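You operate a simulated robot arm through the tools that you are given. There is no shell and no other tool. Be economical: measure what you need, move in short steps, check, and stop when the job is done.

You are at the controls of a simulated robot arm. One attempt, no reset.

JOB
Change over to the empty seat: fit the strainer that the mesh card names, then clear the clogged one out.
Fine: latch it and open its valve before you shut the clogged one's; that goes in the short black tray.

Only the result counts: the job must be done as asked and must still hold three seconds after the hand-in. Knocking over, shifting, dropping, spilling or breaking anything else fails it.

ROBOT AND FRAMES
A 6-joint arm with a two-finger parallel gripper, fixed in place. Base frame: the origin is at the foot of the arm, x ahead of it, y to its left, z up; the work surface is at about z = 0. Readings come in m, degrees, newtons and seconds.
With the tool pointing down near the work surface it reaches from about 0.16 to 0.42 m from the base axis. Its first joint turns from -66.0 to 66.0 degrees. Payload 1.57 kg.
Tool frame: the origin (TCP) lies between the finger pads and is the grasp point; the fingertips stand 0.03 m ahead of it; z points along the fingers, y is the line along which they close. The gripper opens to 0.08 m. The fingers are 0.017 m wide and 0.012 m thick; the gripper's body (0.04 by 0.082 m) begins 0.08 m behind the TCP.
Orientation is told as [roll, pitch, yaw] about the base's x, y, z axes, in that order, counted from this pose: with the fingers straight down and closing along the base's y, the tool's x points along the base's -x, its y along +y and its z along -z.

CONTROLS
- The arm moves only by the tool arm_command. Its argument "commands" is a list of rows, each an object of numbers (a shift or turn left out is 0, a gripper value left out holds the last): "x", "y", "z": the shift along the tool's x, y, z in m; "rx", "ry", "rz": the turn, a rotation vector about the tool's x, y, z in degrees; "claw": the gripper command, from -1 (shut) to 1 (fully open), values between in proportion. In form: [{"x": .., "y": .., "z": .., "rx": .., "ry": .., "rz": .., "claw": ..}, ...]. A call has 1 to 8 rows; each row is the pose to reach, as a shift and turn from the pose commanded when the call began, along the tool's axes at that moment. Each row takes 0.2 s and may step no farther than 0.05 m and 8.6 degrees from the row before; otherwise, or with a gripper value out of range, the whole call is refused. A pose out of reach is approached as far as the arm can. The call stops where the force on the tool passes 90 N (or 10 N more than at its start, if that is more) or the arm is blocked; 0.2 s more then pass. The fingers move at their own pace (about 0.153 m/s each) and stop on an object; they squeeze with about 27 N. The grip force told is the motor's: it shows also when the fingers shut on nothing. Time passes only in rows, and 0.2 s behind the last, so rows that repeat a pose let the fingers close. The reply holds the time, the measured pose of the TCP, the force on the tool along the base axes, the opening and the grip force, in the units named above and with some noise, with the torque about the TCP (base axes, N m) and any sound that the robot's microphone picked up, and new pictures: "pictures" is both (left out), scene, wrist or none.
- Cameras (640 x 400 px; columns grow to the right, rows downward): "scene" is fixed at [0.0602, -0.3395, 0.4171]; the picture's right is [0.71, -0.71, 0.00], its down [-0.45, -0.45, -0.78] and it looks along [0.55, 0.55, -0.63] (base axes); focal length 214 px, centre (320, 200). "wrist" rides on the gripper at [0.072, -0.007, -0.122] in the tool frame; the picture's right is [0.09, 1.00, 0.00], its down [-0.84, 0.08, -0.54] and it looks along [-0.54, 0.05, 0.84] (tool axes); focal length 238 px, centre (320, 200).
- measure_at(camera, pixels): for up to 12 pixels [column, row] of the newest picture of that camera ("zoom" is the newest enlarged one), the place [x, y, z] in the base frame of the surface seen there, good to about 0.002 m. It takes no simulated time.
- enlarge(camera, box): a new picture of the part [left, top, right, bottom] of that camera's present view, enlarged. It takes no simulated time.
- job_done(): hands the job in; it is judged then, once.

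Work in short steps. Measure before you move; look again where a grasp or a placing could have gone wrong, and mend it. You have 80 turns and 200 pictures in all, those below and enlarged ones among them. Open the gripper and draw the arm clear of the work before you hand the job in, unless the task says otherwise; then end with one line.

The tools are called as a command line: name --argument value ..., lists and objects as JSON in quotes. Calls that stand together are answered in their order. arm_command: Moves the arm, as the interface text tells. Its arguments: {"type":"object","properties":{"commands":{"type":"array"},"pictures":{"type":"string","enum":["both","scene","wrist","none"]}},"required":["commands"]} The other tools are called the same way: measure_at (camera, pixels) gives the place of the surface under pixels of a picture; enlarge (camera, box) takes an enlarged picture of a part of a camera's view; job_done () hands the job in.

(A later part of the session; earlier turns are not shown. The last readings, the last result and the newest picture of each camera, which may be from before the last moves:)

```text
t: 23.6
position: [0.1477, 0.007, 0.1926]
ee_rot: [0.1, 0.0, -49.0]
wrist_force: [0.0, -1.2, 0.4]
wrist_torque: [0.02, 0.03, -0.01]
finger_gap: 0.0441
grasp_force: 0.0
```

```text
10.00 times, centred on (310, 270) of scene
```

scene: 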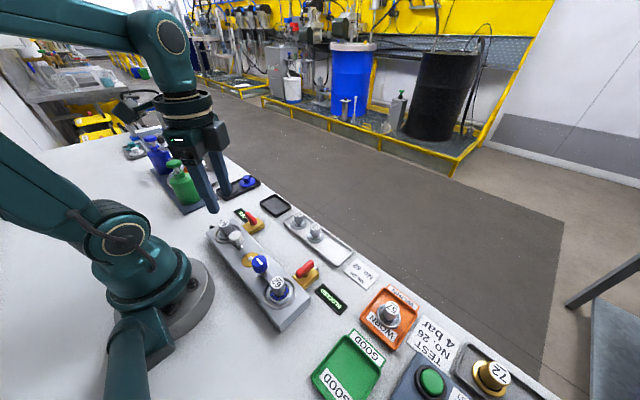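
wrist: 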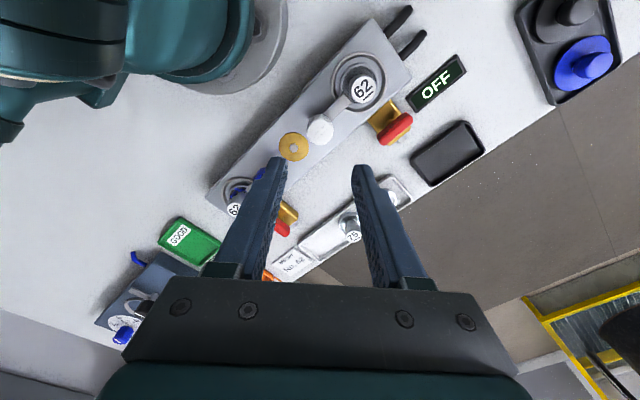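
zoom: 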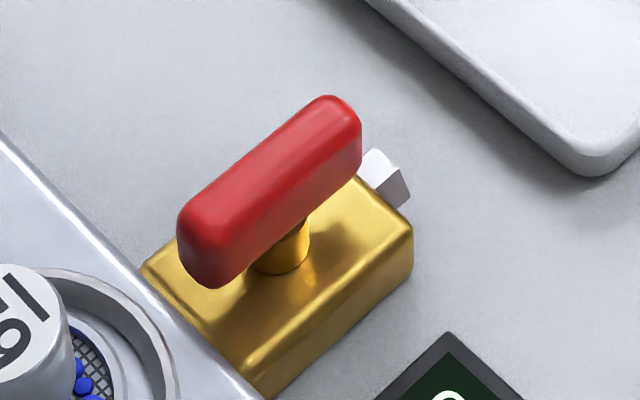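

The handle is a symmetric bar (z≈0.03–0.048) about a stem at ≈(0.2125,0.0635). I move above it and turn to yaw -90° so the fingers close across the bar.

arm_command --commands '[{"y": 0.02, "rz": 8}, {"y": 0.04, "rz": 16}, {"y": 0.06, "rz": 24, "z": 0.02}, {"y": 0.08, "rz": 32, "z": 0.04}, {"y": 0.086, "rz": 40, "z": 0.06}, {"y": 0.086, "rz": 41, "z": 0.08}, {"y": 0.086, "rz": 41, "z": 0.08}]'

enlarge --camera "wrist" --box '[240, 80, 400, 210]'

```text
t: 25.2
position: [0.2141, 0.0634, 0.1122]
ee_rot: [0.1, -0.1, -90.0]
wrist_force: [-0.9, 0.2, 0.0]
wrist_torque: [0.0, 0.02, 0.01]
finger_gap: 0.044
grasp_force: 0.2
```

scene: 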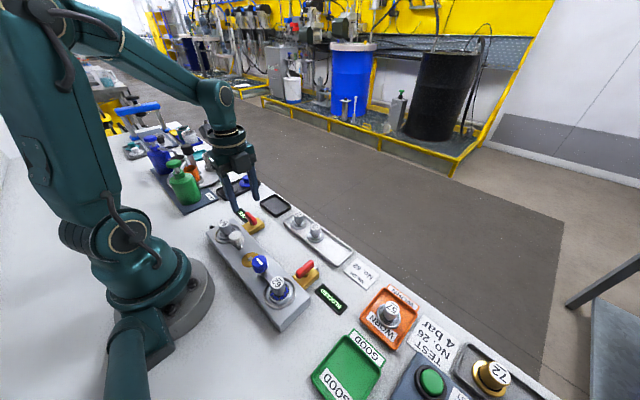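
wrist: 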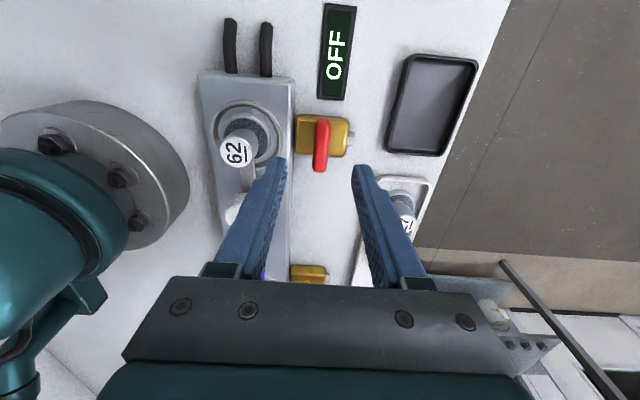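

```text
3.08 times, centred on (320, 145) of wrist
```

zoom: 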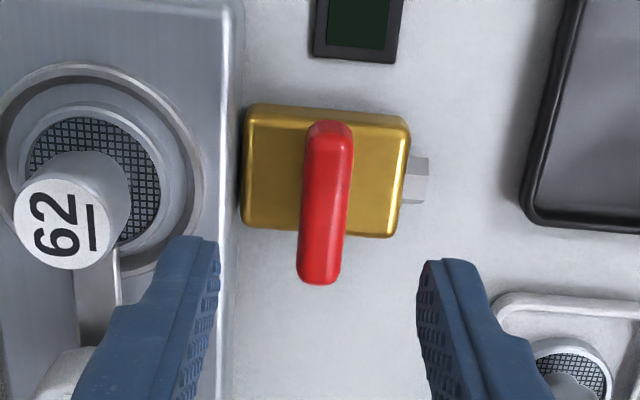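

measure_at --camera "zoom" --pixels '[[330, 130], [322, 270], [326, 200], [325, 240], [308, 220], [344, 220], [255, 170], [400, 170], [120, 220]]'

```text
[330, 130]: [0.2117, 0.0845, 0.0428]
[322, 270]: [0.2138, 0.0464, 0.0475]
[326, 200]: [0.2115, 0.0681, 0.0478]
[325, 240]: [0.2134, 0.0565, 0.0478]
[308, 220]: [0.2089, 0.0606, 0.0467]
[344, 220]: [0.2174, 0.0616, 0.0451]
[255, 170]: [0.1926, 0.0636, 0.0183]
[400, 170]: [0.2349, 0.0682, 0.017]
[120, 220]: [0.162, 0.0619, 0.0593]
```

Bar centre (0.2133,0.064) matches the TCP. The block edge is near, so I narrow to a 0.028 gap and descend to z≈0.065 (tips 0.035), then close.

arm_command --commands '[{"z": 0.01, "claw": -0.3}, {"z": 0.02}, {"z": 0.035}, {"z": 0.047}, {"z": 0.047}, {"z": 0.047, "claw": -1}, {"z": 0.047, "claw": -1}]' --pictures "wrist"

enlarge --camera "scene" --box '[200, 185, 290, 250]'

```text
t: 26.8
position: [0.214, 0.0618, 0.0654]
ee_rot: [0.2, 0.0, -90.0]
wrist_force: [12.6, -4.5, -21.0]
wrist_torque: [0.21, -0.17, -0.03]
finger_gap: 0.0128
grasp_force: 30.0
```

wrist: 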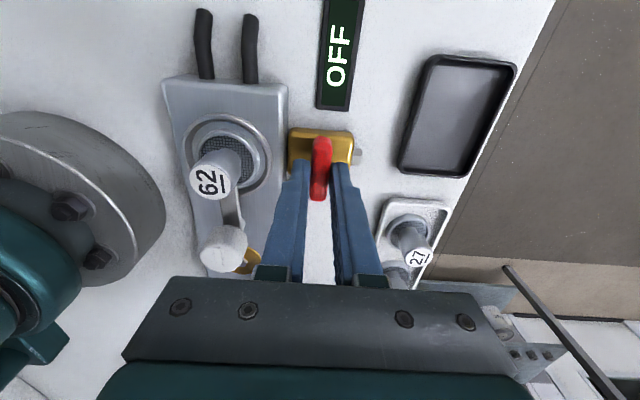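

```text
6.15 times, centred on (245, 218) of scene
```

zoom: 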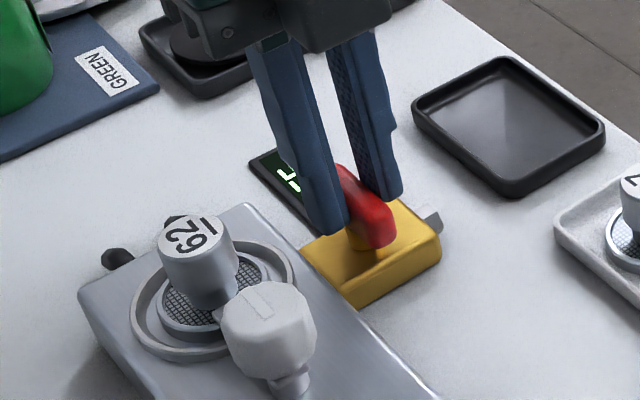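

Handle gripped (gap 0.0128). I try turning rz -16° (towards yaw 0) and watch the torque.

arm_command --commands '[{"rz": -5}, {"rz": -10}, {"rz": -15}, {"rz": -15}]' --pictures "wrist"

```text
t: 27.8
position: [0.2135, 0.0627, 0.0656]
ee_rot: [0.2, 0.0, -74.9]
wrist_force: [19.9, -12.1, -23.6]
wrist_torque: [-0.42, -0.37, -0.01]
finger_gap: 0.0126
grasp_force: 30.0
```

wrist: 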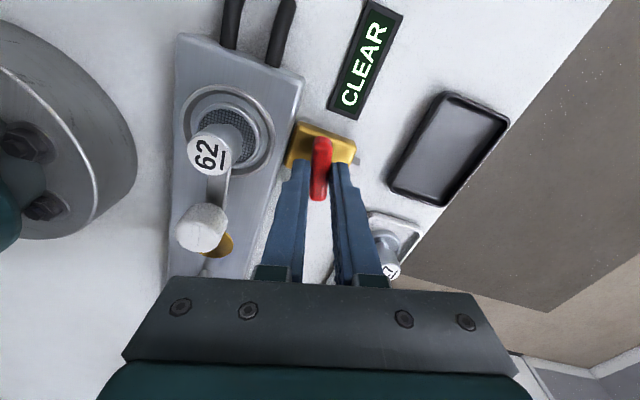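

The display switched to CLEAR, so the direction is right. I continue -75° in total with a small relief shift.

arm_command --commands '[{"x": -0.0008, "y": 0.0008, "rz": -8}, {"x": -0.0008, "y": 0.0008, "rz": -16}, {"x": -0.0008, "y": 0.0008, "rz": -24}, {"x": -0.0008, "y": 0.0008, "rz": -32}, {"x": -0.0008, "y": 0.0008, "rz": -40}, {"x": -0.0008, "y": 0.0008, "rz": -40}]' --pictures "none"

```text
t: 29.2
position: [0.2138, 0.0626, 0.065]
ee_rot: [0.1, 0.0, -34.9]
wrist_force: [-1.3, 12.6, 13.8]
wrist_torque: [0.59, 0.49, 0.02]
finger_gap: 0.0128
grasp_force: 29.9
```

Loads are small; I finish the remaining ~36°.

arm_command --commands '[{"rz": -8, "y": 0.0005}, {"rz": -16, "y": 0.0005}, {"rz": -24, "y": 0.0005}, {"rz": -32, "y": 0.0005}, {"rz": -35, "y": 0.0005}, {"rz": -37, "y": 0.0005}, {"rz": -37, "y": 0.0005}]'

```text
t: 30.8
position: [0.2142, 0.0632, 0.0657]
ee_rot: [0.1, 0.1, 2.1]
wrist_force: [-4.7, 19.9, 2.6]
wrist_torque: [0.27, 0.52, -0.53]
finger_gap: 0.0134
grasp_force: 30.0
```

scene: 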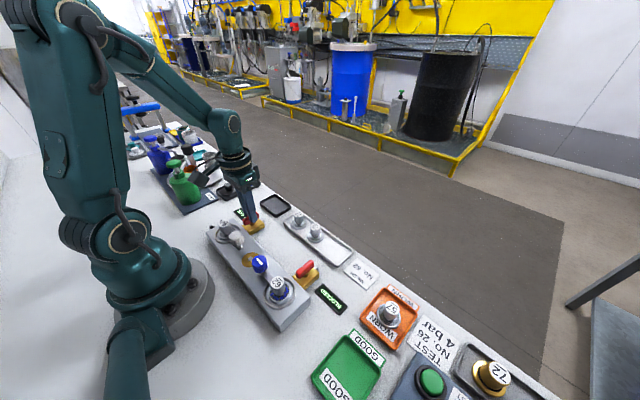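
wrist: 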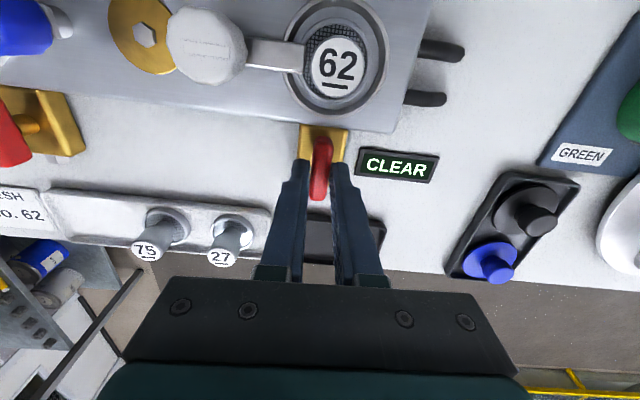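

Valve B is open at its stop, display CLEAR. I release, rise, and move toward valve A at about (0.212,-0.14).

arm_command --commands '[{"rz": 2, "claw": -0.7}, {"rz": 2, "claw": -0.3}, {"rz": 2, "z": -0.04}, {"rz": 2, "z": -0.085}, {"rz": 2, "y": -0.05, "z": -0.085}, {"rz": 2, "y": -0.1, "z": -0.085}, {"rz": 2, "y": -0.15, "z": -0.085}, {"rz": 2, "y": -0.2, "z": -0.085}]'

enlarge --camera "wrist" --box '[240, 60, 400, 190]'

```text
t: 32.6
position: [0.2221, -0.1371, 0.1512]
ee_rot: [0.0, -0.1, 0.0]
wrist_force: [-0.2, 0.2, -0.6]
wrist_torque: [0.01, 0.01, 0.03]
finger_gap: 0.0278
grasp_force: 0.1
```

scene: 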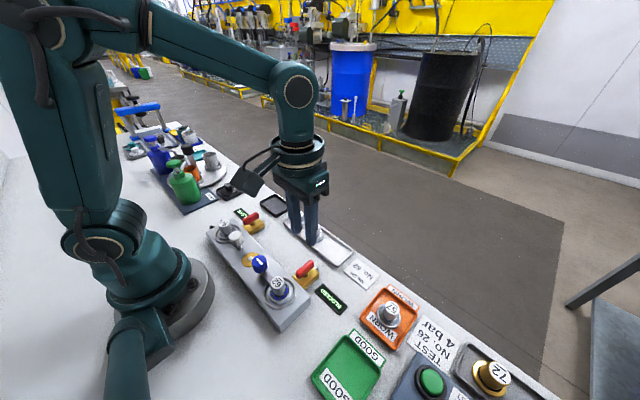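
wrist: 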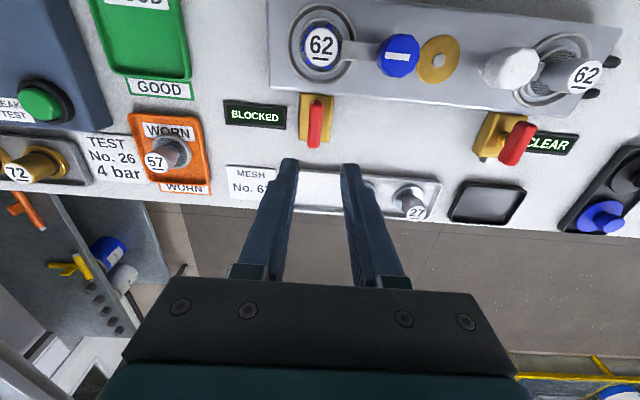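

```text
3.08 times, centred on (320, 125) of wrist
```

zoom: 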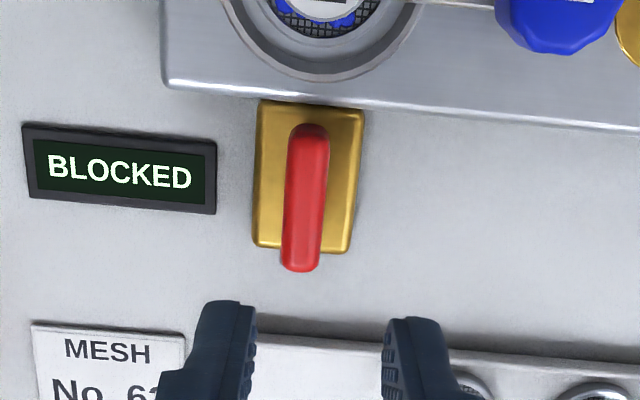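

measure_at --camera "zoom" --pixels '[[310, 135], [300, 262], [305, 200], [303, 230], [288, 210], [324, 210]]'

enlarge --camera "scene" --box '[200, 190, 280, 250]'

```text
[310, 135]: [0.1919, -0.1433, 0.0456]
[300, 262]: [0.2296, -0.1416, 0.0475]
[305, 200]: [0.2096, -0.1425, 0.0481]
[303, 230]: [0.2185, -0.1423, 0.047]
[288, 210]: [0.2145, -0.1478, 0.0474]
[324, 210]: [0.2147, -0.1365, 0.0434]
```

```text
6.67 times, centred on (240, 220) of scene
```

zoom: 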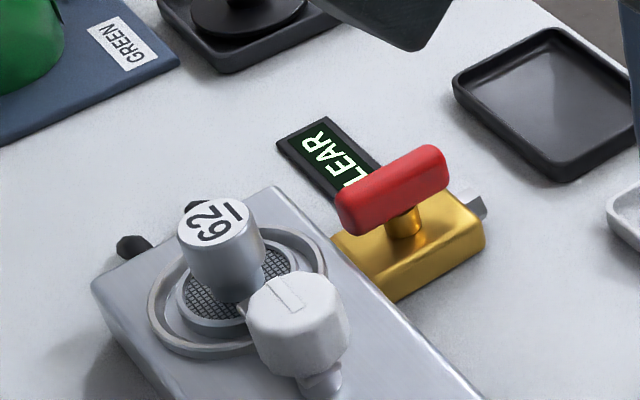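

Handle A centre ≈ (0.2125,-0.142), bar along x. I descend and grip it with yaw 0.

arm_command --commands '[{"x": 0.0096, "y": -0.0049, "z": 0.03}, {"x": 0.0096, "y": -0.0049, "z": 0.06}, {"x": 0.0096, "y": -0.0049, "z": 0.086}, {"x": 0.0096, "y": -0.0049, "z": 0.086}, {"x": 0.0096, "y": -0.0049, "z": 0.086, "claw": -1}, {"x": 0.0096, "y": -0.0049, "z": 0.086, "claw": -1}]'

```text
t: 34.0
position: [0.2105, -0.1418, 0.0664]
ee_rot: [-0.3, -0.1, 0.1]
wrist_force: [-2.0, -32.6, -25.2]
wrist_torque: [-0.28, 0.04, -0.26]
finger_gap: 0.0128
grasp_force: 30.0
```

scene: 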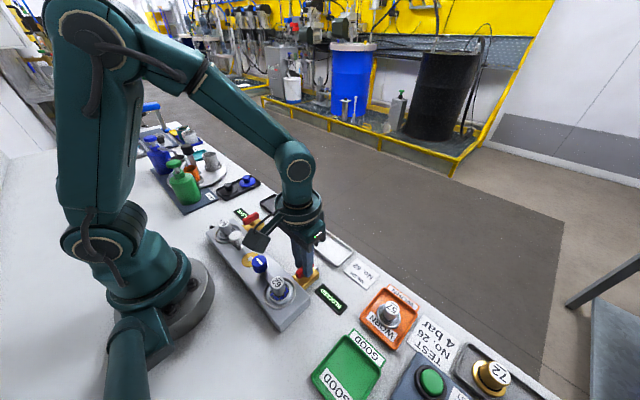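
wrist: 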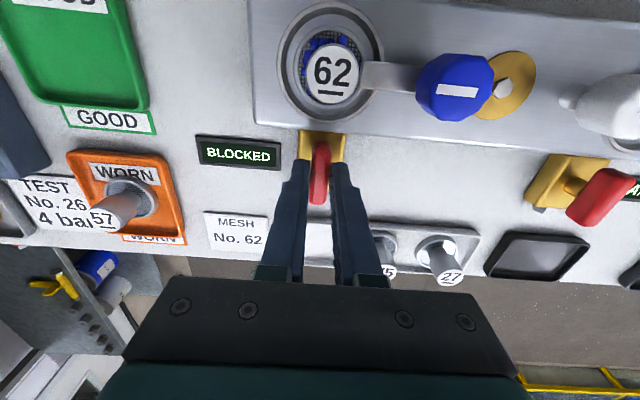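

Gripped; side load -33 N in y, so I shift y -1.5 mm and try +rz 15° (clockwise, closing).

arm_command --commands '[{"y": -0.0015}, {"y": -0.0015, "rz": 5}, {"y": -0.0015, "rz": 10}, {"y": -0.0015, "rz": 15}, {"y": -0.0015, "rz": 15}]' --pictures "wrist"

```text
t: 35.2
position: [0.2121, -0.1433, 0.0635]
ee_rot: [0.2, 0.0, -15.1]
wrist_force: [-7.4, 15.6, 27.3]
wrist_torque: [0.19, 0.23, 0.06]
finger_gap: 0.0131
grasp_force: 30.3
```

wrist: 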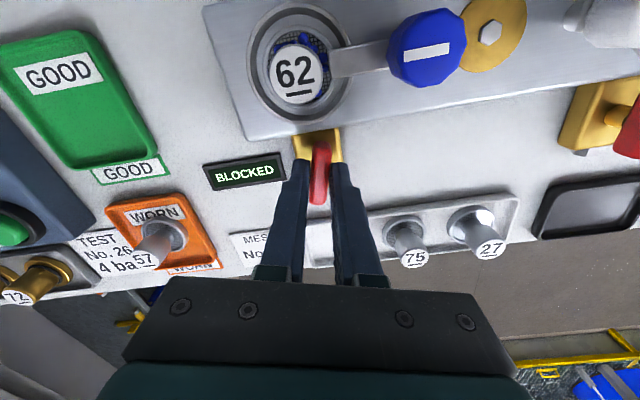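

It turns freely in this direction. I continue another 40°.

arm_command --commands '[{"y": 0.0006, "rz": 8}, {"y": 0.0006, "rz": 16}, {"y": 0.0006, "rz": 24}, {"y": 0.0006, "rz": 32}, {"y": 0.0006, "rz": 40}, {"y": 0.0006, "rz": 40}]' --pictures "wrist"

```text
t: 36.6
position: [0.2133, -0.1406, 0.0633]
ee_rot: [0.3, 0.0, -55.4]
wrist_force: [10.4, 37.2, 10.4]
wrist_torque: [0.6, -0.07, 0.07]
finger_gap: 0.0131
grasp_force: 30.5
```

wrist: 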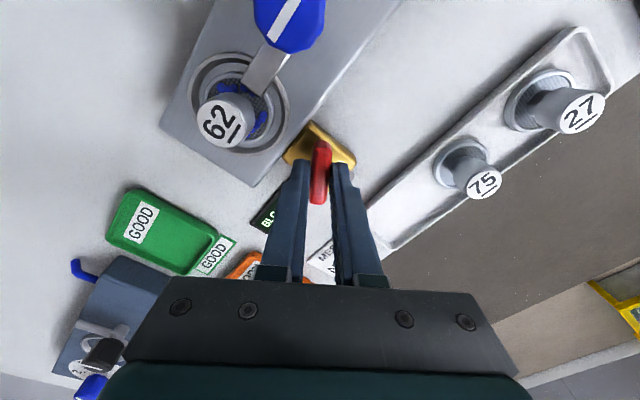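

I relieve the side load and finish the last ~36°.

arm_command --commands '[{"x": 0.0012, "y": 0.0014}, {"x": 0.0012, "y": 0.0014, "rz": 8}, {"x": 0.0012, "y": 0.0014, "rz": 16}, {"x": 0.0012, "y": 0.0014, "rz": 24}, {"x": 0.0012, "y": 0.0014, "rz": 32}, {"x": 0.0012, "y": 0.0014, "rz": 37}, {"x": 0.0012, "y": 0.0014, "rz": 37}]'

```text
t: 38.2
position: [0.2139, -0.1415, 0.0645]
ee_rot: [0.0, 0.1, -92.0]
wrist_force: [23.6, 11.0, -25.9]
wrist_torque: [0.23, -0.19, 0.55]
finger_gap: 0.013
grasp_force: 29.5
```

scene: 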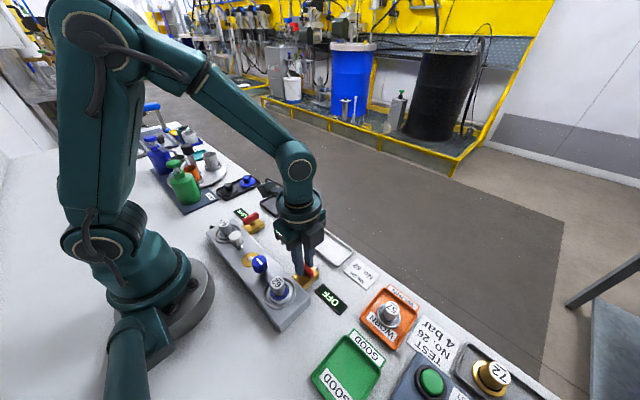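
wrist: 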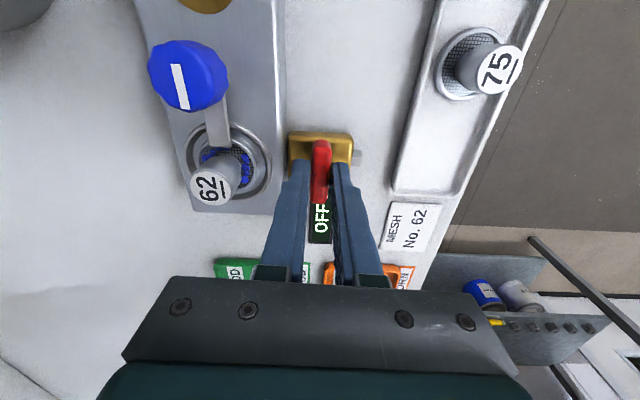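

Valve A is shut at the stop, display OFF. I release, rise, and start turning back toward yaw 0.

arm_command --commands '[{"rz": -2, "claw": -0.7}, {"rz": -2, "claw": -0.3}, {"rz": -2, "z": -0.04}, {"rz": -2, "z": -0.085}, {"rz": -10, "z": -0.115}, {"rz": -18, "z": -0.125}, {"rz": -26, "z": -0.125}, {"rz": -34, "z": -0.125}]' --pictures "none"

arm_command --commands '[{"rz": -8}, {"rz": -16}, {"rz": -24}, {"rz": -32}, {"rz": -40}, {"rz": -48}, {"rz": -56}, {"rz": -58}]'

enlarge --camera "wrist" --box '[260, 0, 460, 140]'

```text
t: 40.0
position: [0.2122, -0.1419, 0.1891]
ee_rot: [0.0, -0.1, -57.8]
wrist_force: [-0.7, -0.4, -1.0]
wrist_torque: [0.02, 0.02, 0.0]
finger_gap: 0.0278
grasp_force: 0.1
```

```text
t: 41.8
position: [0.2123, -0.1416, 0.1904]
ee_rot: [0.0, -0.1, 0.2]
wrist_force: [-0.6, 0.6, 0.4]
wrist_torque: [0.0, -0.04, 0.01]
finger_gap: 0.0282
grasp_force: 0.1
```

scene: 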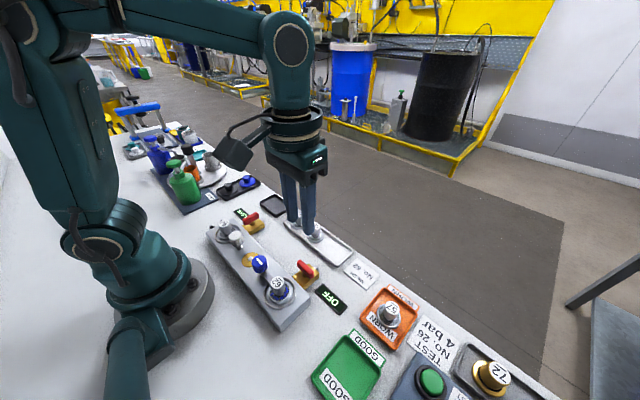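
wrist: 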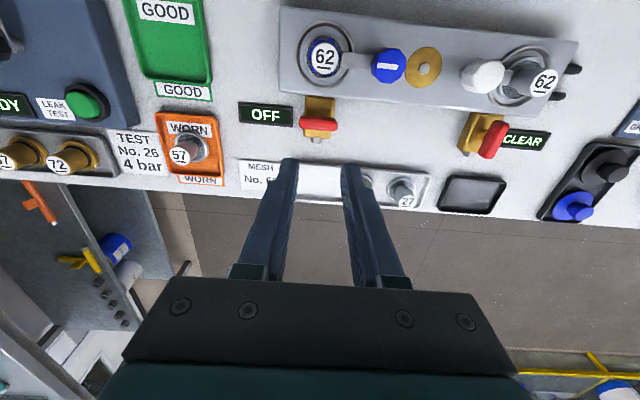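

```text
2.86 times, centred on (360, 70) of wrist
```

zoom: 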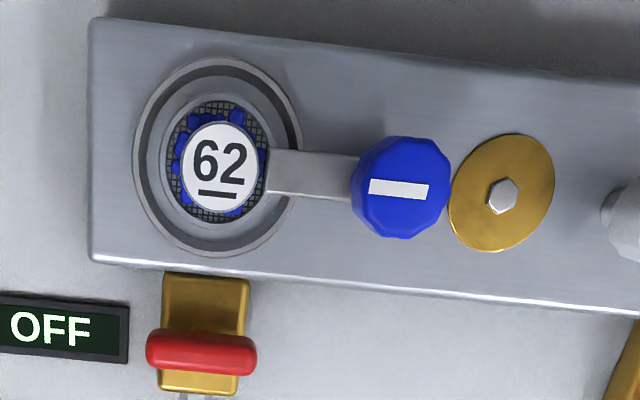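

measure_at --camera "zoom" --pixels '[[402, 192], [362, 192], [440, 192], [400, 158], [400, 230], [219, 165], [190, 165], [248, 165], [219, 135], [219, 200], [300, 180]]'

```text
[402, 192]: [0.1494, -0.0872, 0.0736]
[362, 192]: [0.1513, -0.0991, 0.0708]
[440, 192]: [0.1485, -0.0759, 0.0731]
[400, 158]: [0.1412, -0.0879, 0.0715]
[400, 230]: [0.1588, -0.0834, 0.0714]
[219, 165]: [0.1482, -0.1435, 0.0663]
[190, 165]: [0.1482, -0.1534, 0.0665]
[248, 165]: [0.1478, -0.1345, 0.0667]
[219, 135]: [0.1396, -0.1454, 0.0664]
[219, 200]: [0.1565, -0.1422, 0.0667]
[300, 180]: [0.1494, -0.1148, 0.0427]
```

Blue knob centre ≈ (0.149,-0.087); strainer at (0.148,-0.144). I go over the knob, descend to z≈0.083 and close, with gap 0.044.

arm_command --commands '[{"x": 0.02, "y": 0.0182, "claw": 0.1}, {"x": 0.04, "y": 0.0364}, {"x": 0.0633, "y": 0.0546}, {"x": 0.0633, "y": 0.0546, "z": 0.04}, {"x": 0.0633, "y": 0.0546, "z": 0.08}, {"x": 0.0633, "y": 0.0546, "z": 0.107}, {"x": 0.0633, "y": 0.0546, "z": 0.107, "claw": -1}, {"x": 0.0633, "y": 0.0546, "z": 0.107, "claw": -1}]'

```text
t: 43.6
position: [0.1483, -0.0861, 0.0837]
ee_rot: [0.3, 0.2, -0.1]
wrist_force: [-5.9, 29.6, 20.0]
wrist_torque: [0.3, -0.52, 0.04]
finger_gap: 0.0278
grasp_force: 38.8
```

scene: 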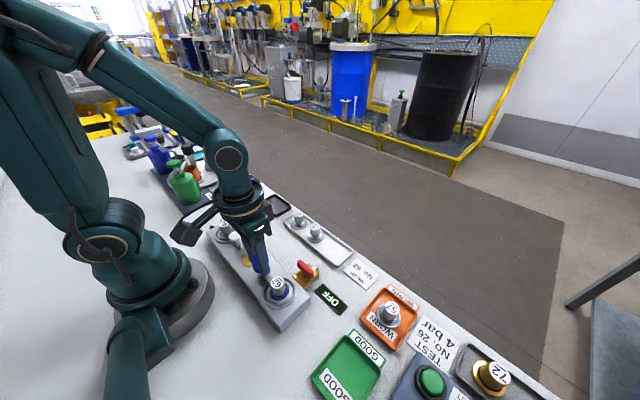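
wrist: 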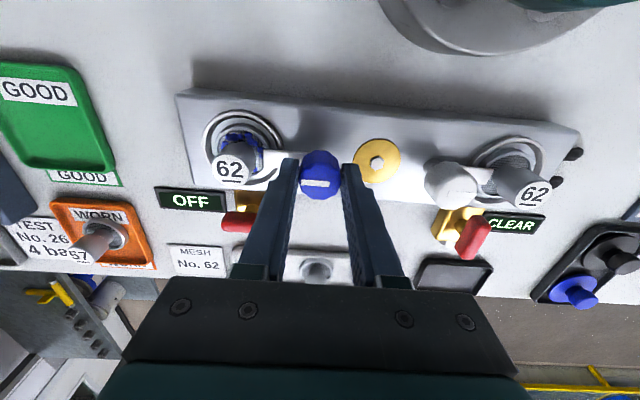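

Gripped (gap 0.0278). I relieve +y by 1 mm and try +rz 12° to test the direction.

arm_command --commands '[{"y": 0.001}, {"y": 0.001, "rz": 6}, {"y": 0.001, "rz": 12}, {"y": 0.001, "rz": 12}]'

enlarge --camera "wrist" --box '[200, 80, 400, 220]'

```text
t: 44.6
position: [0.149, -0.0852, 0.0834]
ee_rot: [0.0, 0.0, -12.0]
wrist_force: [-5.6, 31.1, 34.4]
wrist_torque: [0.52, 0.27, -0.01]
finger_gap: 0.028
grasp_force: 38.0
```

scene: 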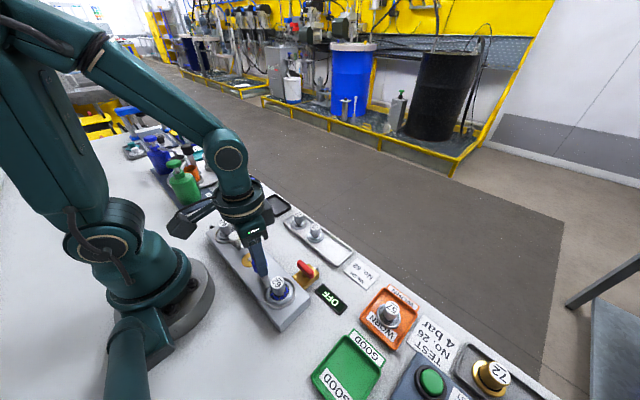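
wrist: 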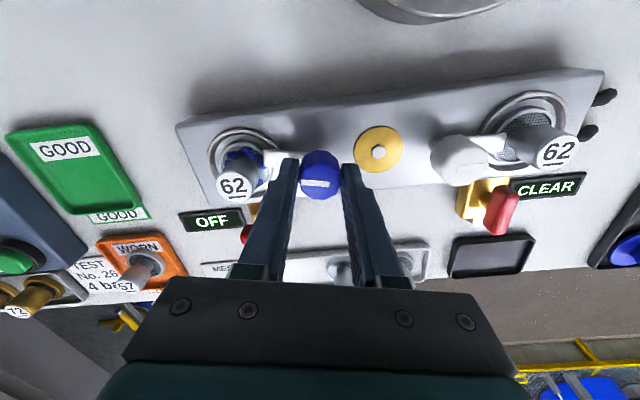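

```text
2.86 times, centred on (300, 150) of wrist
```

zoom: 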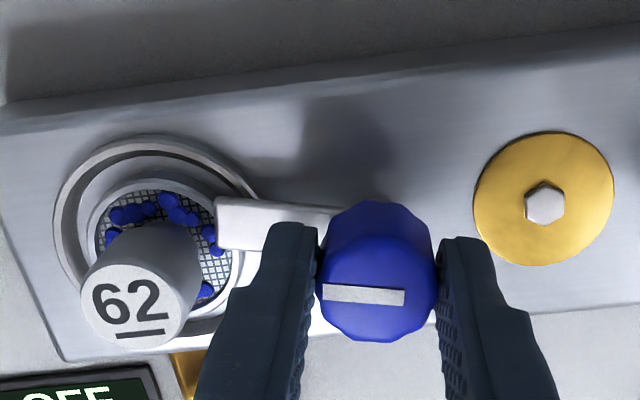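

The arm swings off the flange freely in this direction. I relieve y and continue.

arm_command --commands '[{"y": 0.0012, "rz": 8}, {"y": 0.0012, "rz": 16}, {"y": 0.0012, "rz": 24}, {"y": 0.0012, "rz": 32}, {"y": 0.0012, "rz": 40}, {"y": 0.0012, "rz": 40}]' --pictures "none"

```text
t: 46.0
position: [0.149, -0.086, 0.0822]
ee_rot: [0.1, 0.0, -52.1]
wrist_force: [-14.0, 2.3, 34.0]
wrist_torque: [0.16, 0.09, 0.02]
finger_gap: 0.0276
grasp_force: 38.3
```

arm_command --commands '[{"y": -0.0005, "rz": 8}, {"y": -0.0005, "rz": 16}, {"y": -0.0005, "rz": 24}, {"y": -0.0005, "rz": 32}, {"y": -0.0005, "rz": 37}, {"y": -0.0005, "rz": 40}, {"y": -0.0005, "rz": 40}]'

enlarge --camera "scene" --box '[220, 225, 320, 310]'

```text
t: 47.6
position: [0.1508, -0.0848, 0.0834]
ee_rot: [0.2, 0.0, -92.1]
wrist_force: [17.3, 11.4, -20.1]
wrist_torque: [-0.07, 0.08, 0.36]
finger_gap: 0.0274
grasp_force: 38.5
```

scene: 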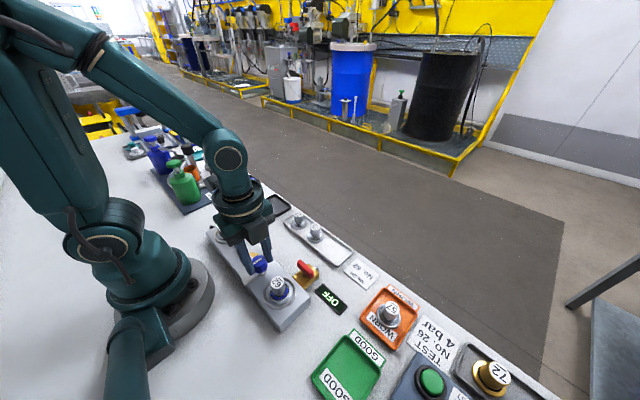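
wrist: 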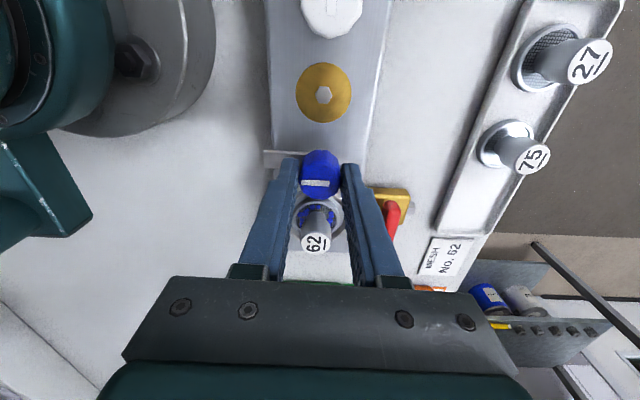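

```text
4.71 times, centred on (270, 268) of scene
```

zoom: 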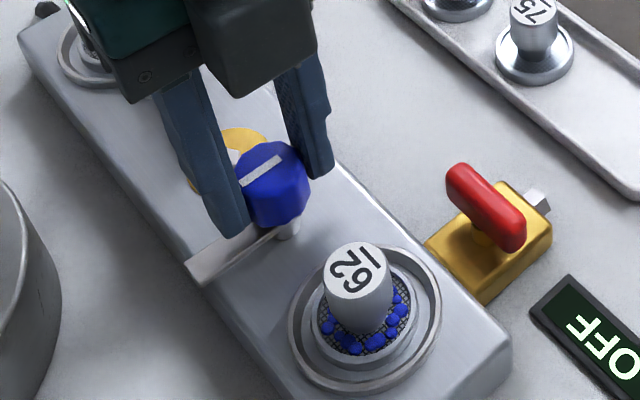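

The latch arm is fully open toward -x. I release and rise, then go over the clogged strainer keeping yaw ≈ -90°.

arm_command --commands '[{"rz": -2, "claw": -0.5}, {"rz": -2, "claw": 0.1}, {"rz": -2, "claw": 0.1}, {"rz": -2, "z": -0.03}, {"rz": -2, "z": -0.06}, {"rz": -2, "z": -0.06, "x": -0.03}, {"rz": -2, "z": -0.06, "x": -0.057}, {"rz": -2, "z": -0.06, "x": -0.057}]'

enlarge --camera "wrist" --box '[240, 60, 400, 190]'

```text
t: 49.4
position: [0.1467, -0.1426, 0.1424]
ee_rot: [0.0, 0.0, -89.9]
wrist_force: [0.6, -0.6, -0.7]
wrist_torque: [0.0, -0.02, -0.01]
finger_gap: 0.044
grasp_force: 0.1
```

scene: 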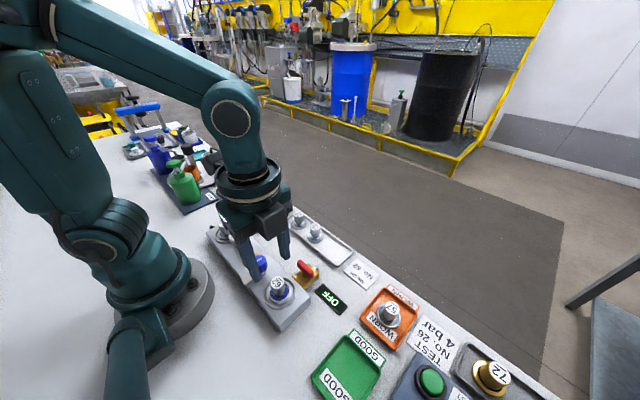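
wrist: 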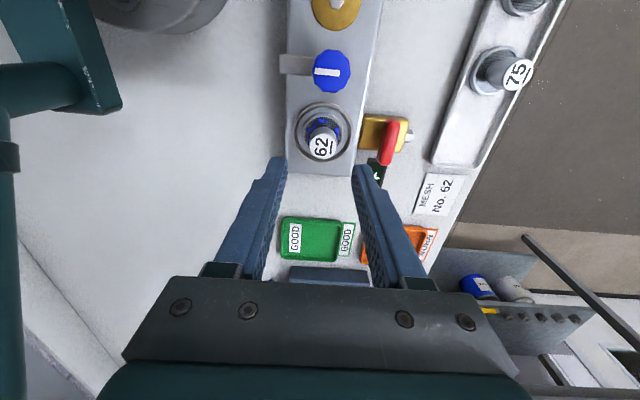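

```text
3.08 times, centred on (320, 125) of wrist
```

zoom: 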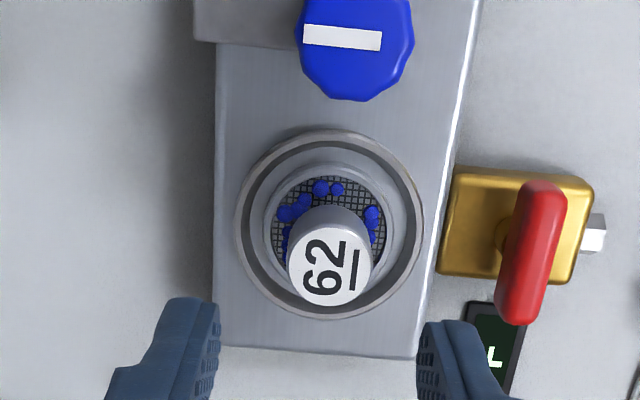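

measure_at --camera "zoom" --pixels '[[329, 266], [292, 266], [366, 266], [329, 235], [329, 298]]'

```text
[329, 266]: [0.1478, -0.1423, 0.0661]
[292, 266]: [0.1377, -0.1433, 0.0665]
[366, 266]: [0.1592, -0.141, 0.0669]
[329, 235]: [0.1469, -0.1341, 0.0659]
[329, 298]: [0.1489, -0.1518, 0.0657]
```

Centre (0.148,-0.1428). I shift 1.2 mm, descend to z≈0.073 and close.

arm_command --commands '[{"y": 0.0012, "z": 0.03}, {"y": 0.0012, "z": 0.055}, {"y": 0.0012, "z": 0.0692}, {"y": 0.0012, "z": 0.0692}, {"y": 0.0012, "z": 0.0692, "claw": -1}, {"y": 0.0012, "z": 0.0692, "claw": -1}, {"y": 0.0012, "z": 0.0692, "claw": -1}]' --pictures "none"

enlarge --camera "scene" --box '[230, 240, 320, 310]'

```text
t: 51.0
position: [0.1467, -0.1424, 0.074]
ee_rot: [0.1, 0.0, -90.0]
wrist_force: [-0.1, 0.0, -0.7]
wrist_torque: [-0.03, 0.01, 0.02]
finger_gap: 0.0236
grasp_force: 27.2
```

```text
5.71 times, centred on (275, 275) of scene
```

zoom: 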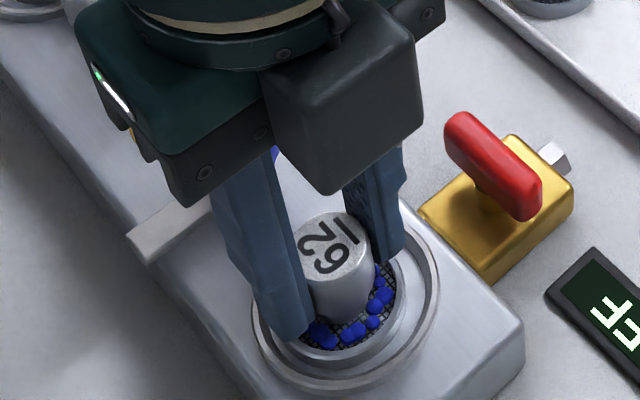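

Gripped cleanly, no side load. I lift gently straight up.

arm_command --commands '[{"z": -0.005}, {"z": -0.015}, {"z": -0.04}, {"z": -0.07}, {"z": -0.1}, {"z": -0.1}]'

enlarge --camera "scene" --box '[205, 210, 325, 310]'

```text
t: 52.4
position: [0.1476, -0.141, 0.1744]
ee_rot: [0.0, 0.0, -90.0]
wrist_force: [-0.3, 0.2, -0.9]
wrist_torque: [-0.02, -0.01, 0.01]
finger_gap: 0.0238
grasp_force: 27.2
```

scene: 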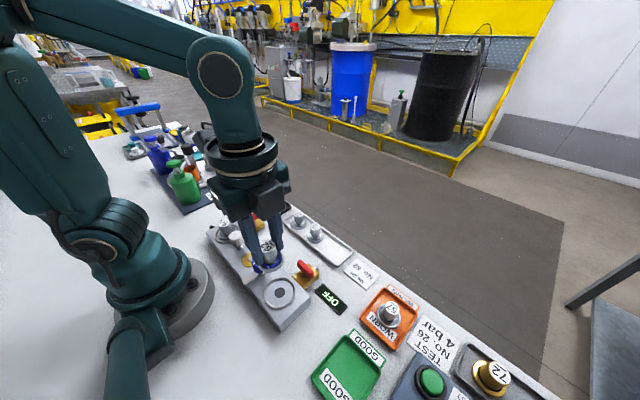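
wrist: 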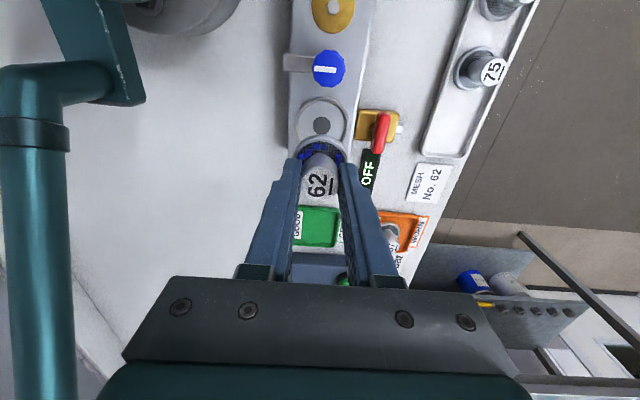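

```text
4.00 times, centred on (265, 260) of scene
```

zoom: 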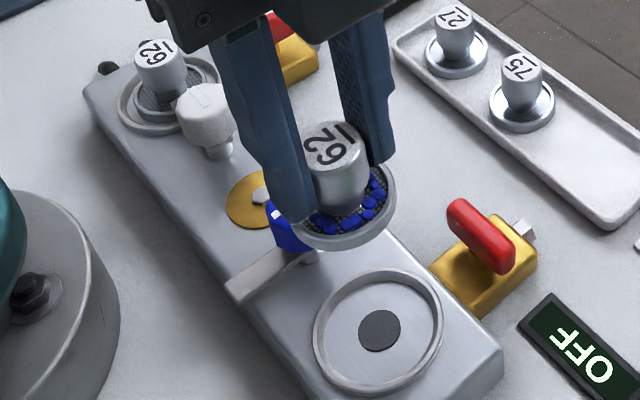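

Lifted with debris intact. I measure the short black tray precisely via the scene camera.

enlarge --camera "scene" --box '[245, 185, 305, 225]'

```text
10.00 times, centred on (275, 205) of scene
```

zoom: 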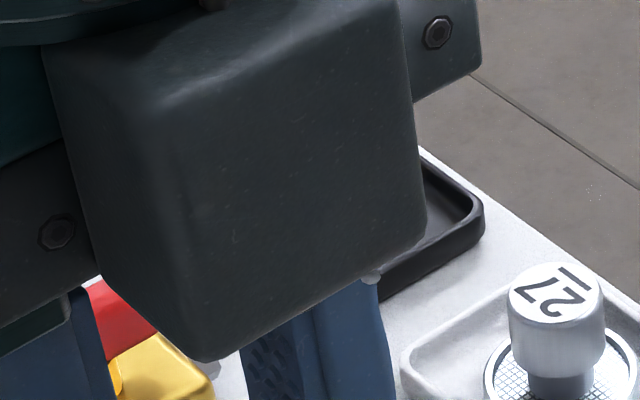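

Occluded; I carry the strainer toward the tray at height, turning back toward yaw 0 for a view.

arm_command --commands '[{"x": 0.025, "y": 0.013, "z": -0.01, "rz": -8}, {"x": 0.05, "y": 0.026, "z": -0.02, "rz": -16}, {"x": 0.075, "y": 0.039, "z": -0.03, "rz": -24}, {"x": 0.1, "y": 0.052, "z": -0.035, "rz": -32}, {"x": 0.125, "y": 0.065, "z": -0.04, "rz": -40}, {"x": 0.15, "y": 0.078, "z": -0.045, "rz": -48}, {"x": 0.175, "y": 0.09, "z": -0.05, "rz": -56}, {"x": 0.2, "y": 0.102, "z": -0.05, "rz": -64}]' --pictures "none"

arm_command --commands '[{"rz": -8}, {"rz": -16}, {"rz": -24}, {"rz": -26}, {"rz": -26}]'

enlarge --camera "scene" --box '[245, 185, 305, 225]'

```text
t: 54.2
position: [0.2499, 0.0581, 0.2234]
ee_rot: [0.1, 0.1, -25.8]
wrist_force: [-0.2, 1.2, -0.4]
wrist_torque: [0.0, 0.01, -0.03]
finger_gap: 0.0236
grasp_force: 26.8
```

```text
t: 55.4
position: [0.2495, 0.0586, 0.2241]
ee_rot: [0.0, 0.0, 0.0]
wrist_force: [-0.3, 0.5, -0.4]
wrist_torque: [0.01, 0.0, 0.04]
finger_gap: 0.0235
grasp_force: 26.8
```

scene: 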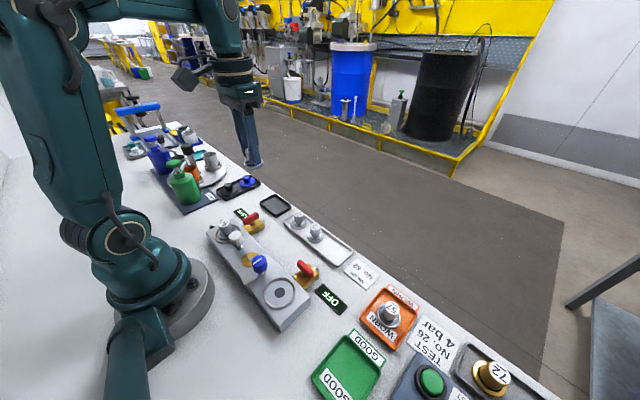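
wrist: 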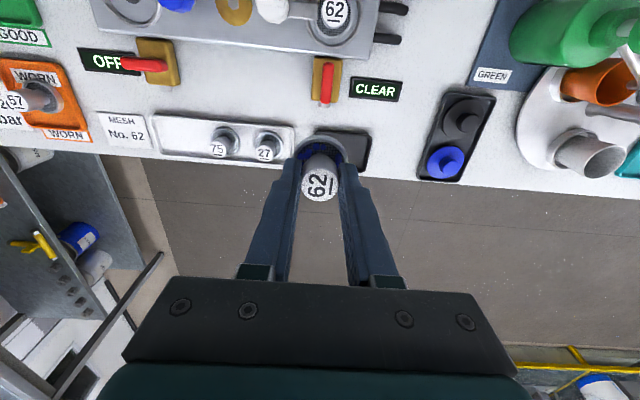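

```text
10.00 times, centred on (275, 205) of scene
```

zoom: 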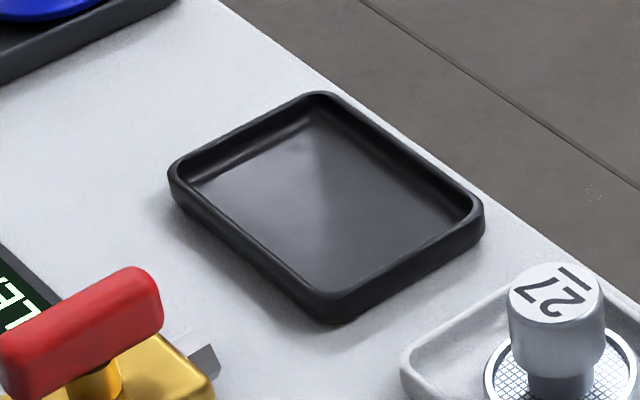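

measure_at --camera "zoom" --pixels '[[195, 180], [310, 125], [470, 215], [340, 288], [325, 205], [180, 170], [318, 97], [478, 205], [335, 300]]'

enlarge --camera "wrist" --box '[290, 120, 390, 180]'

```text
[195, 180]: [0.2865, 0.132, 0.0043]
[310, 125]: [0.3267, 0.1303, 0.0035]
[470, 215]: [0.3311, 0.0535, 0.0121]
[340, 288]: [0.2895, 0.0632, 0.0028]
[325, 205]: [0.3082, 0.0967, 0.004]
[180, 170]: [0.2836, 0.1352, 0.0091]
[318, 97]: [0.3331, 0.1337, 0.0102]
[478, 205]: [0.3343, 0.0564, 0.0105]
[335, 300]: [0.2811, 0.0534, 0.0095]
```

```text
6.40 times, centred on (340, 150) of wrist
```

zoom: 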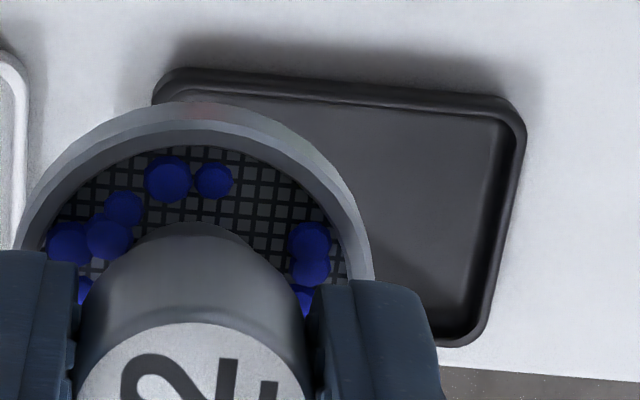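

The tray interior in x is close to the flange diameter, so I measure both carefully.

measure_at --camera "zoom" --pixels '[[420, 85], [420, 97], [420, 112], [450, 345], [455, 335], [455, 310], [525, 200], [500, 200]]'

enlarge --camera "scene" --box '[245, 185, 305, 225]'

measure_at --camera "zoom" --pixels '[[245, 236], [255, 238], [265, 238], [275, 235], [405, 145], [398, 153], [390, 160], [380, 168], [488, 380], [634, 375], [560, 390]]'

enlarge --camera "scene" --box '[230, 140, 280, 175]'

```text
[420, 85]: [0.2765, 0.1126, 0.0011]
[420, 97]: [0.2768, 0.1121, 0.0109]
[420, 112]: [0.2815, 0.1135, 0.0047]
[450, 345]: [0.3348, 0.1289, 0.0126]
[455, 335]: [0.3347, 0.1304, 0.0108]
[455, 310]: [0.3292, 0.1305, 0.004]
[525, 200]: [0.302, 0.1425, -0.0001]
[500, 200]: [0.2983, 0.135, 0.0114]
```

```text
10.00 times, centred on (275, 205) of scene
```

zoom: 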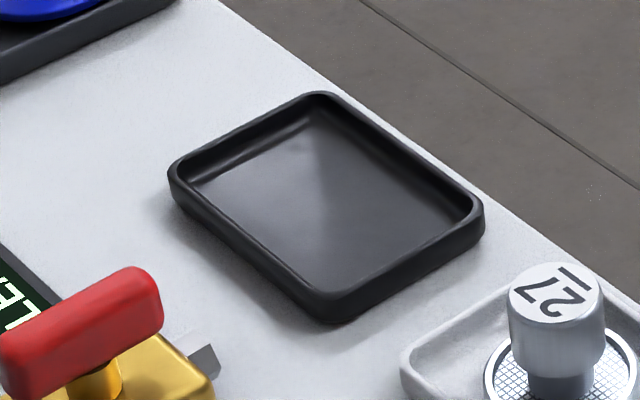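

```text
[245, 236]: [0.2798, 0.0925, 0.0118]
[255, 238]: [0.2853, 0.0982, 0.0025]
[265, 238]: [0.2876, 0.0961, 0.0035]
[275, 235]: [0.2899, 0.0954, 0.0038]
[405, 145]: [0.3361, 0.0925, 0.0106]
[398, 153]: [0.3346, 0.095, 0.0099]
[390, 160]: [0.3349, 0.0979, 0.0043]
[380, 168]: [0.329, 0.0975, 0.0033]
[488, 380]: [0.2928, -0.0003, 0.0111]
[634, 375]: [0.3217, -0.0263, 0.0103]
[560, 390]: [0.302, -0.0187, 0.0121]
```

```text
11.43 times, centred on (255, 158) of scene
```

zoom: 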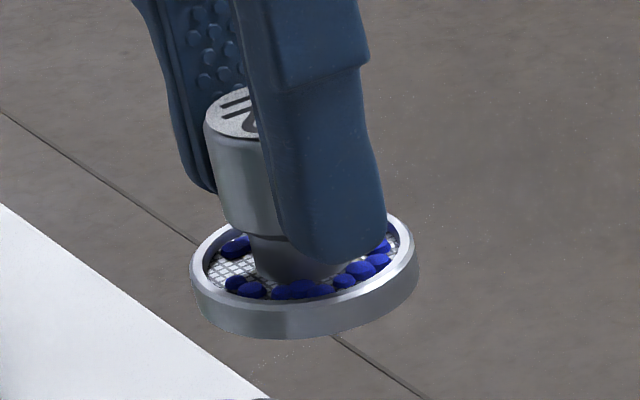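

Interior x ≈ 0.2825–0.334, flange ≈0.040: fits with the centre at (0.308,0.095). I move above it at z≈0.09.

arm_command --commands '[{"x": -0.02, "y": 0.0125, "z": 0.02}, {"x": -0.04, "y": 0.025, "z": 0.04}, {"x": -0.0585, "y": 0.0364, "z": 0.06}, {"x": -0.0585, "y": 0.0364, "z": 0.095}, {"x": -0.0585, "y": 0.0364, "z": 0.134}, {"x": -0.0585, "y": 0.0364, "z": 0.134}]'

enlarge --camera "scene" --box '[235, 165, 315, 225]'

```text
t: 56.8
position: [0.3093, 0.095, 0.0888]
ee_rot: [0.0, -0.1, -0.1]
wrist_force: [0.1, -0.1, -0.4]
wrist_torque: [-0.01, 0.0, -0.01]
finger_gap: 0.0236
grasp_force: 26.6
```

scene: 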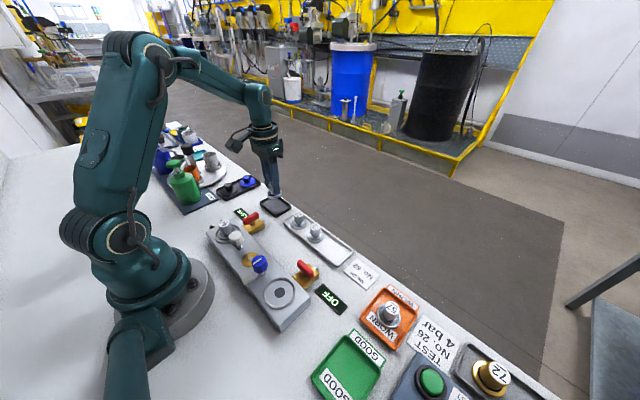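
wrist: 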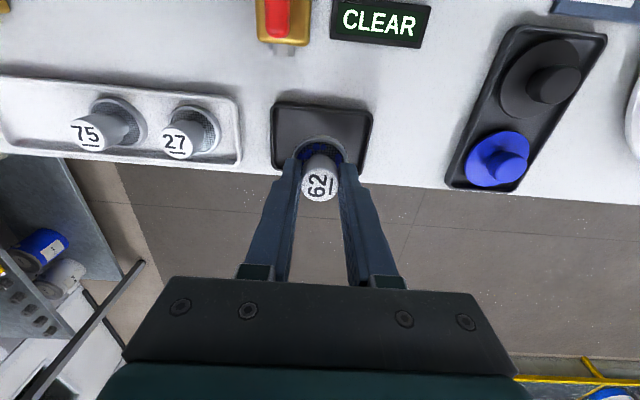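

```text
6.67 times, centred on (275, 195) of scene
```

zoom: 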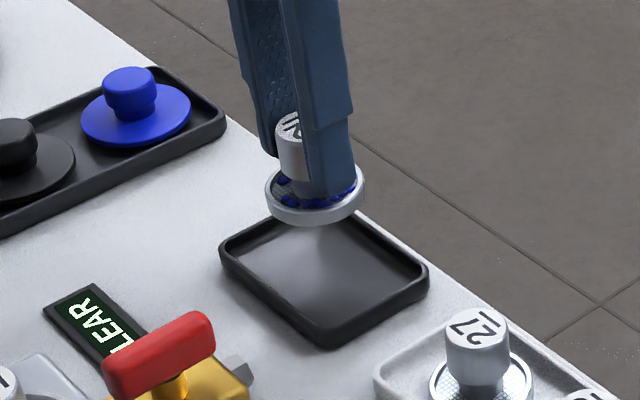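

Centred over the tray. I lower in steps to just above the floor, then gently to contact.

arm_command --commands '[{"x": 0.001, "z": 0.015}, {"x": 0.001, "z": 0.028}, {"x": 0.001, "z": 0.036}, {"x": 0.001, "z": 0.039}, {"x": 0.001, "z": 0.041}, {"x": 0.001, "z": 0.041}]'

enlarge --camera "scene" --box '[235, 165, 315, 225]'

```text
t: 58.2
position: [0.3085, 0.0947, 0.0478]
ee_rot: [0.0, -0.1, 0.0]
wrist_force: [0.5, 0.1, -0.2]
wrist_torque: [-0.02, -0.03, 0.01]
finger_gap: 0.0236
grasp_force: 27.0
```

scene: 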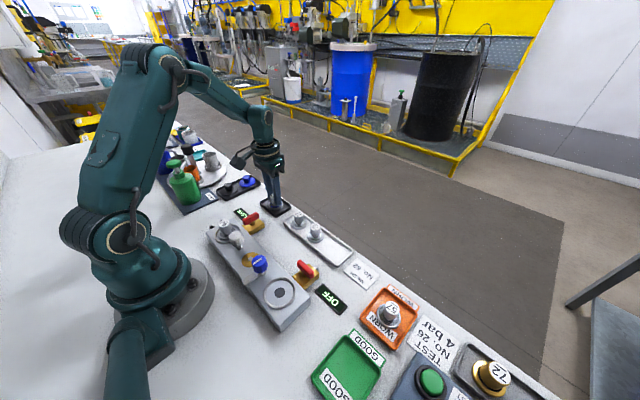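
wrist: 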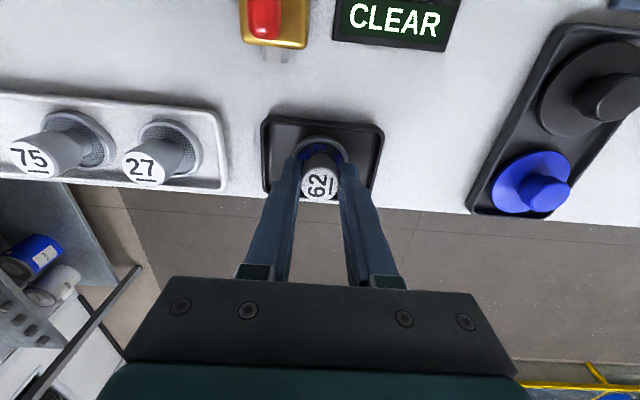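

```text
6.67 times, centred on (275, 195) of scene
```

zoom: 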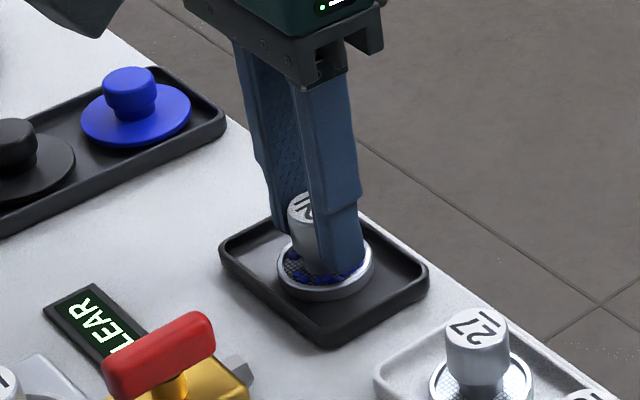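

Nearly down, no contact force yet; lower a bit more in small steps.

arm_command --commands '[{"z": 0.001}, {"z": 0.002}, {"z": 0.003}, {"z": 0.003}]' --pictures "none"

```text
t: 59.2
position: [0.3089, 0.0946, 0.0472]
ee_rot: [0.0, -0.3, 0.0]
wrist_force: [-0.6, 0.2, 14.8]
wrist_torque: [0.02, -0.01, 0.02]
finger_gap: 0.0235
grasp_force: 26.5
```

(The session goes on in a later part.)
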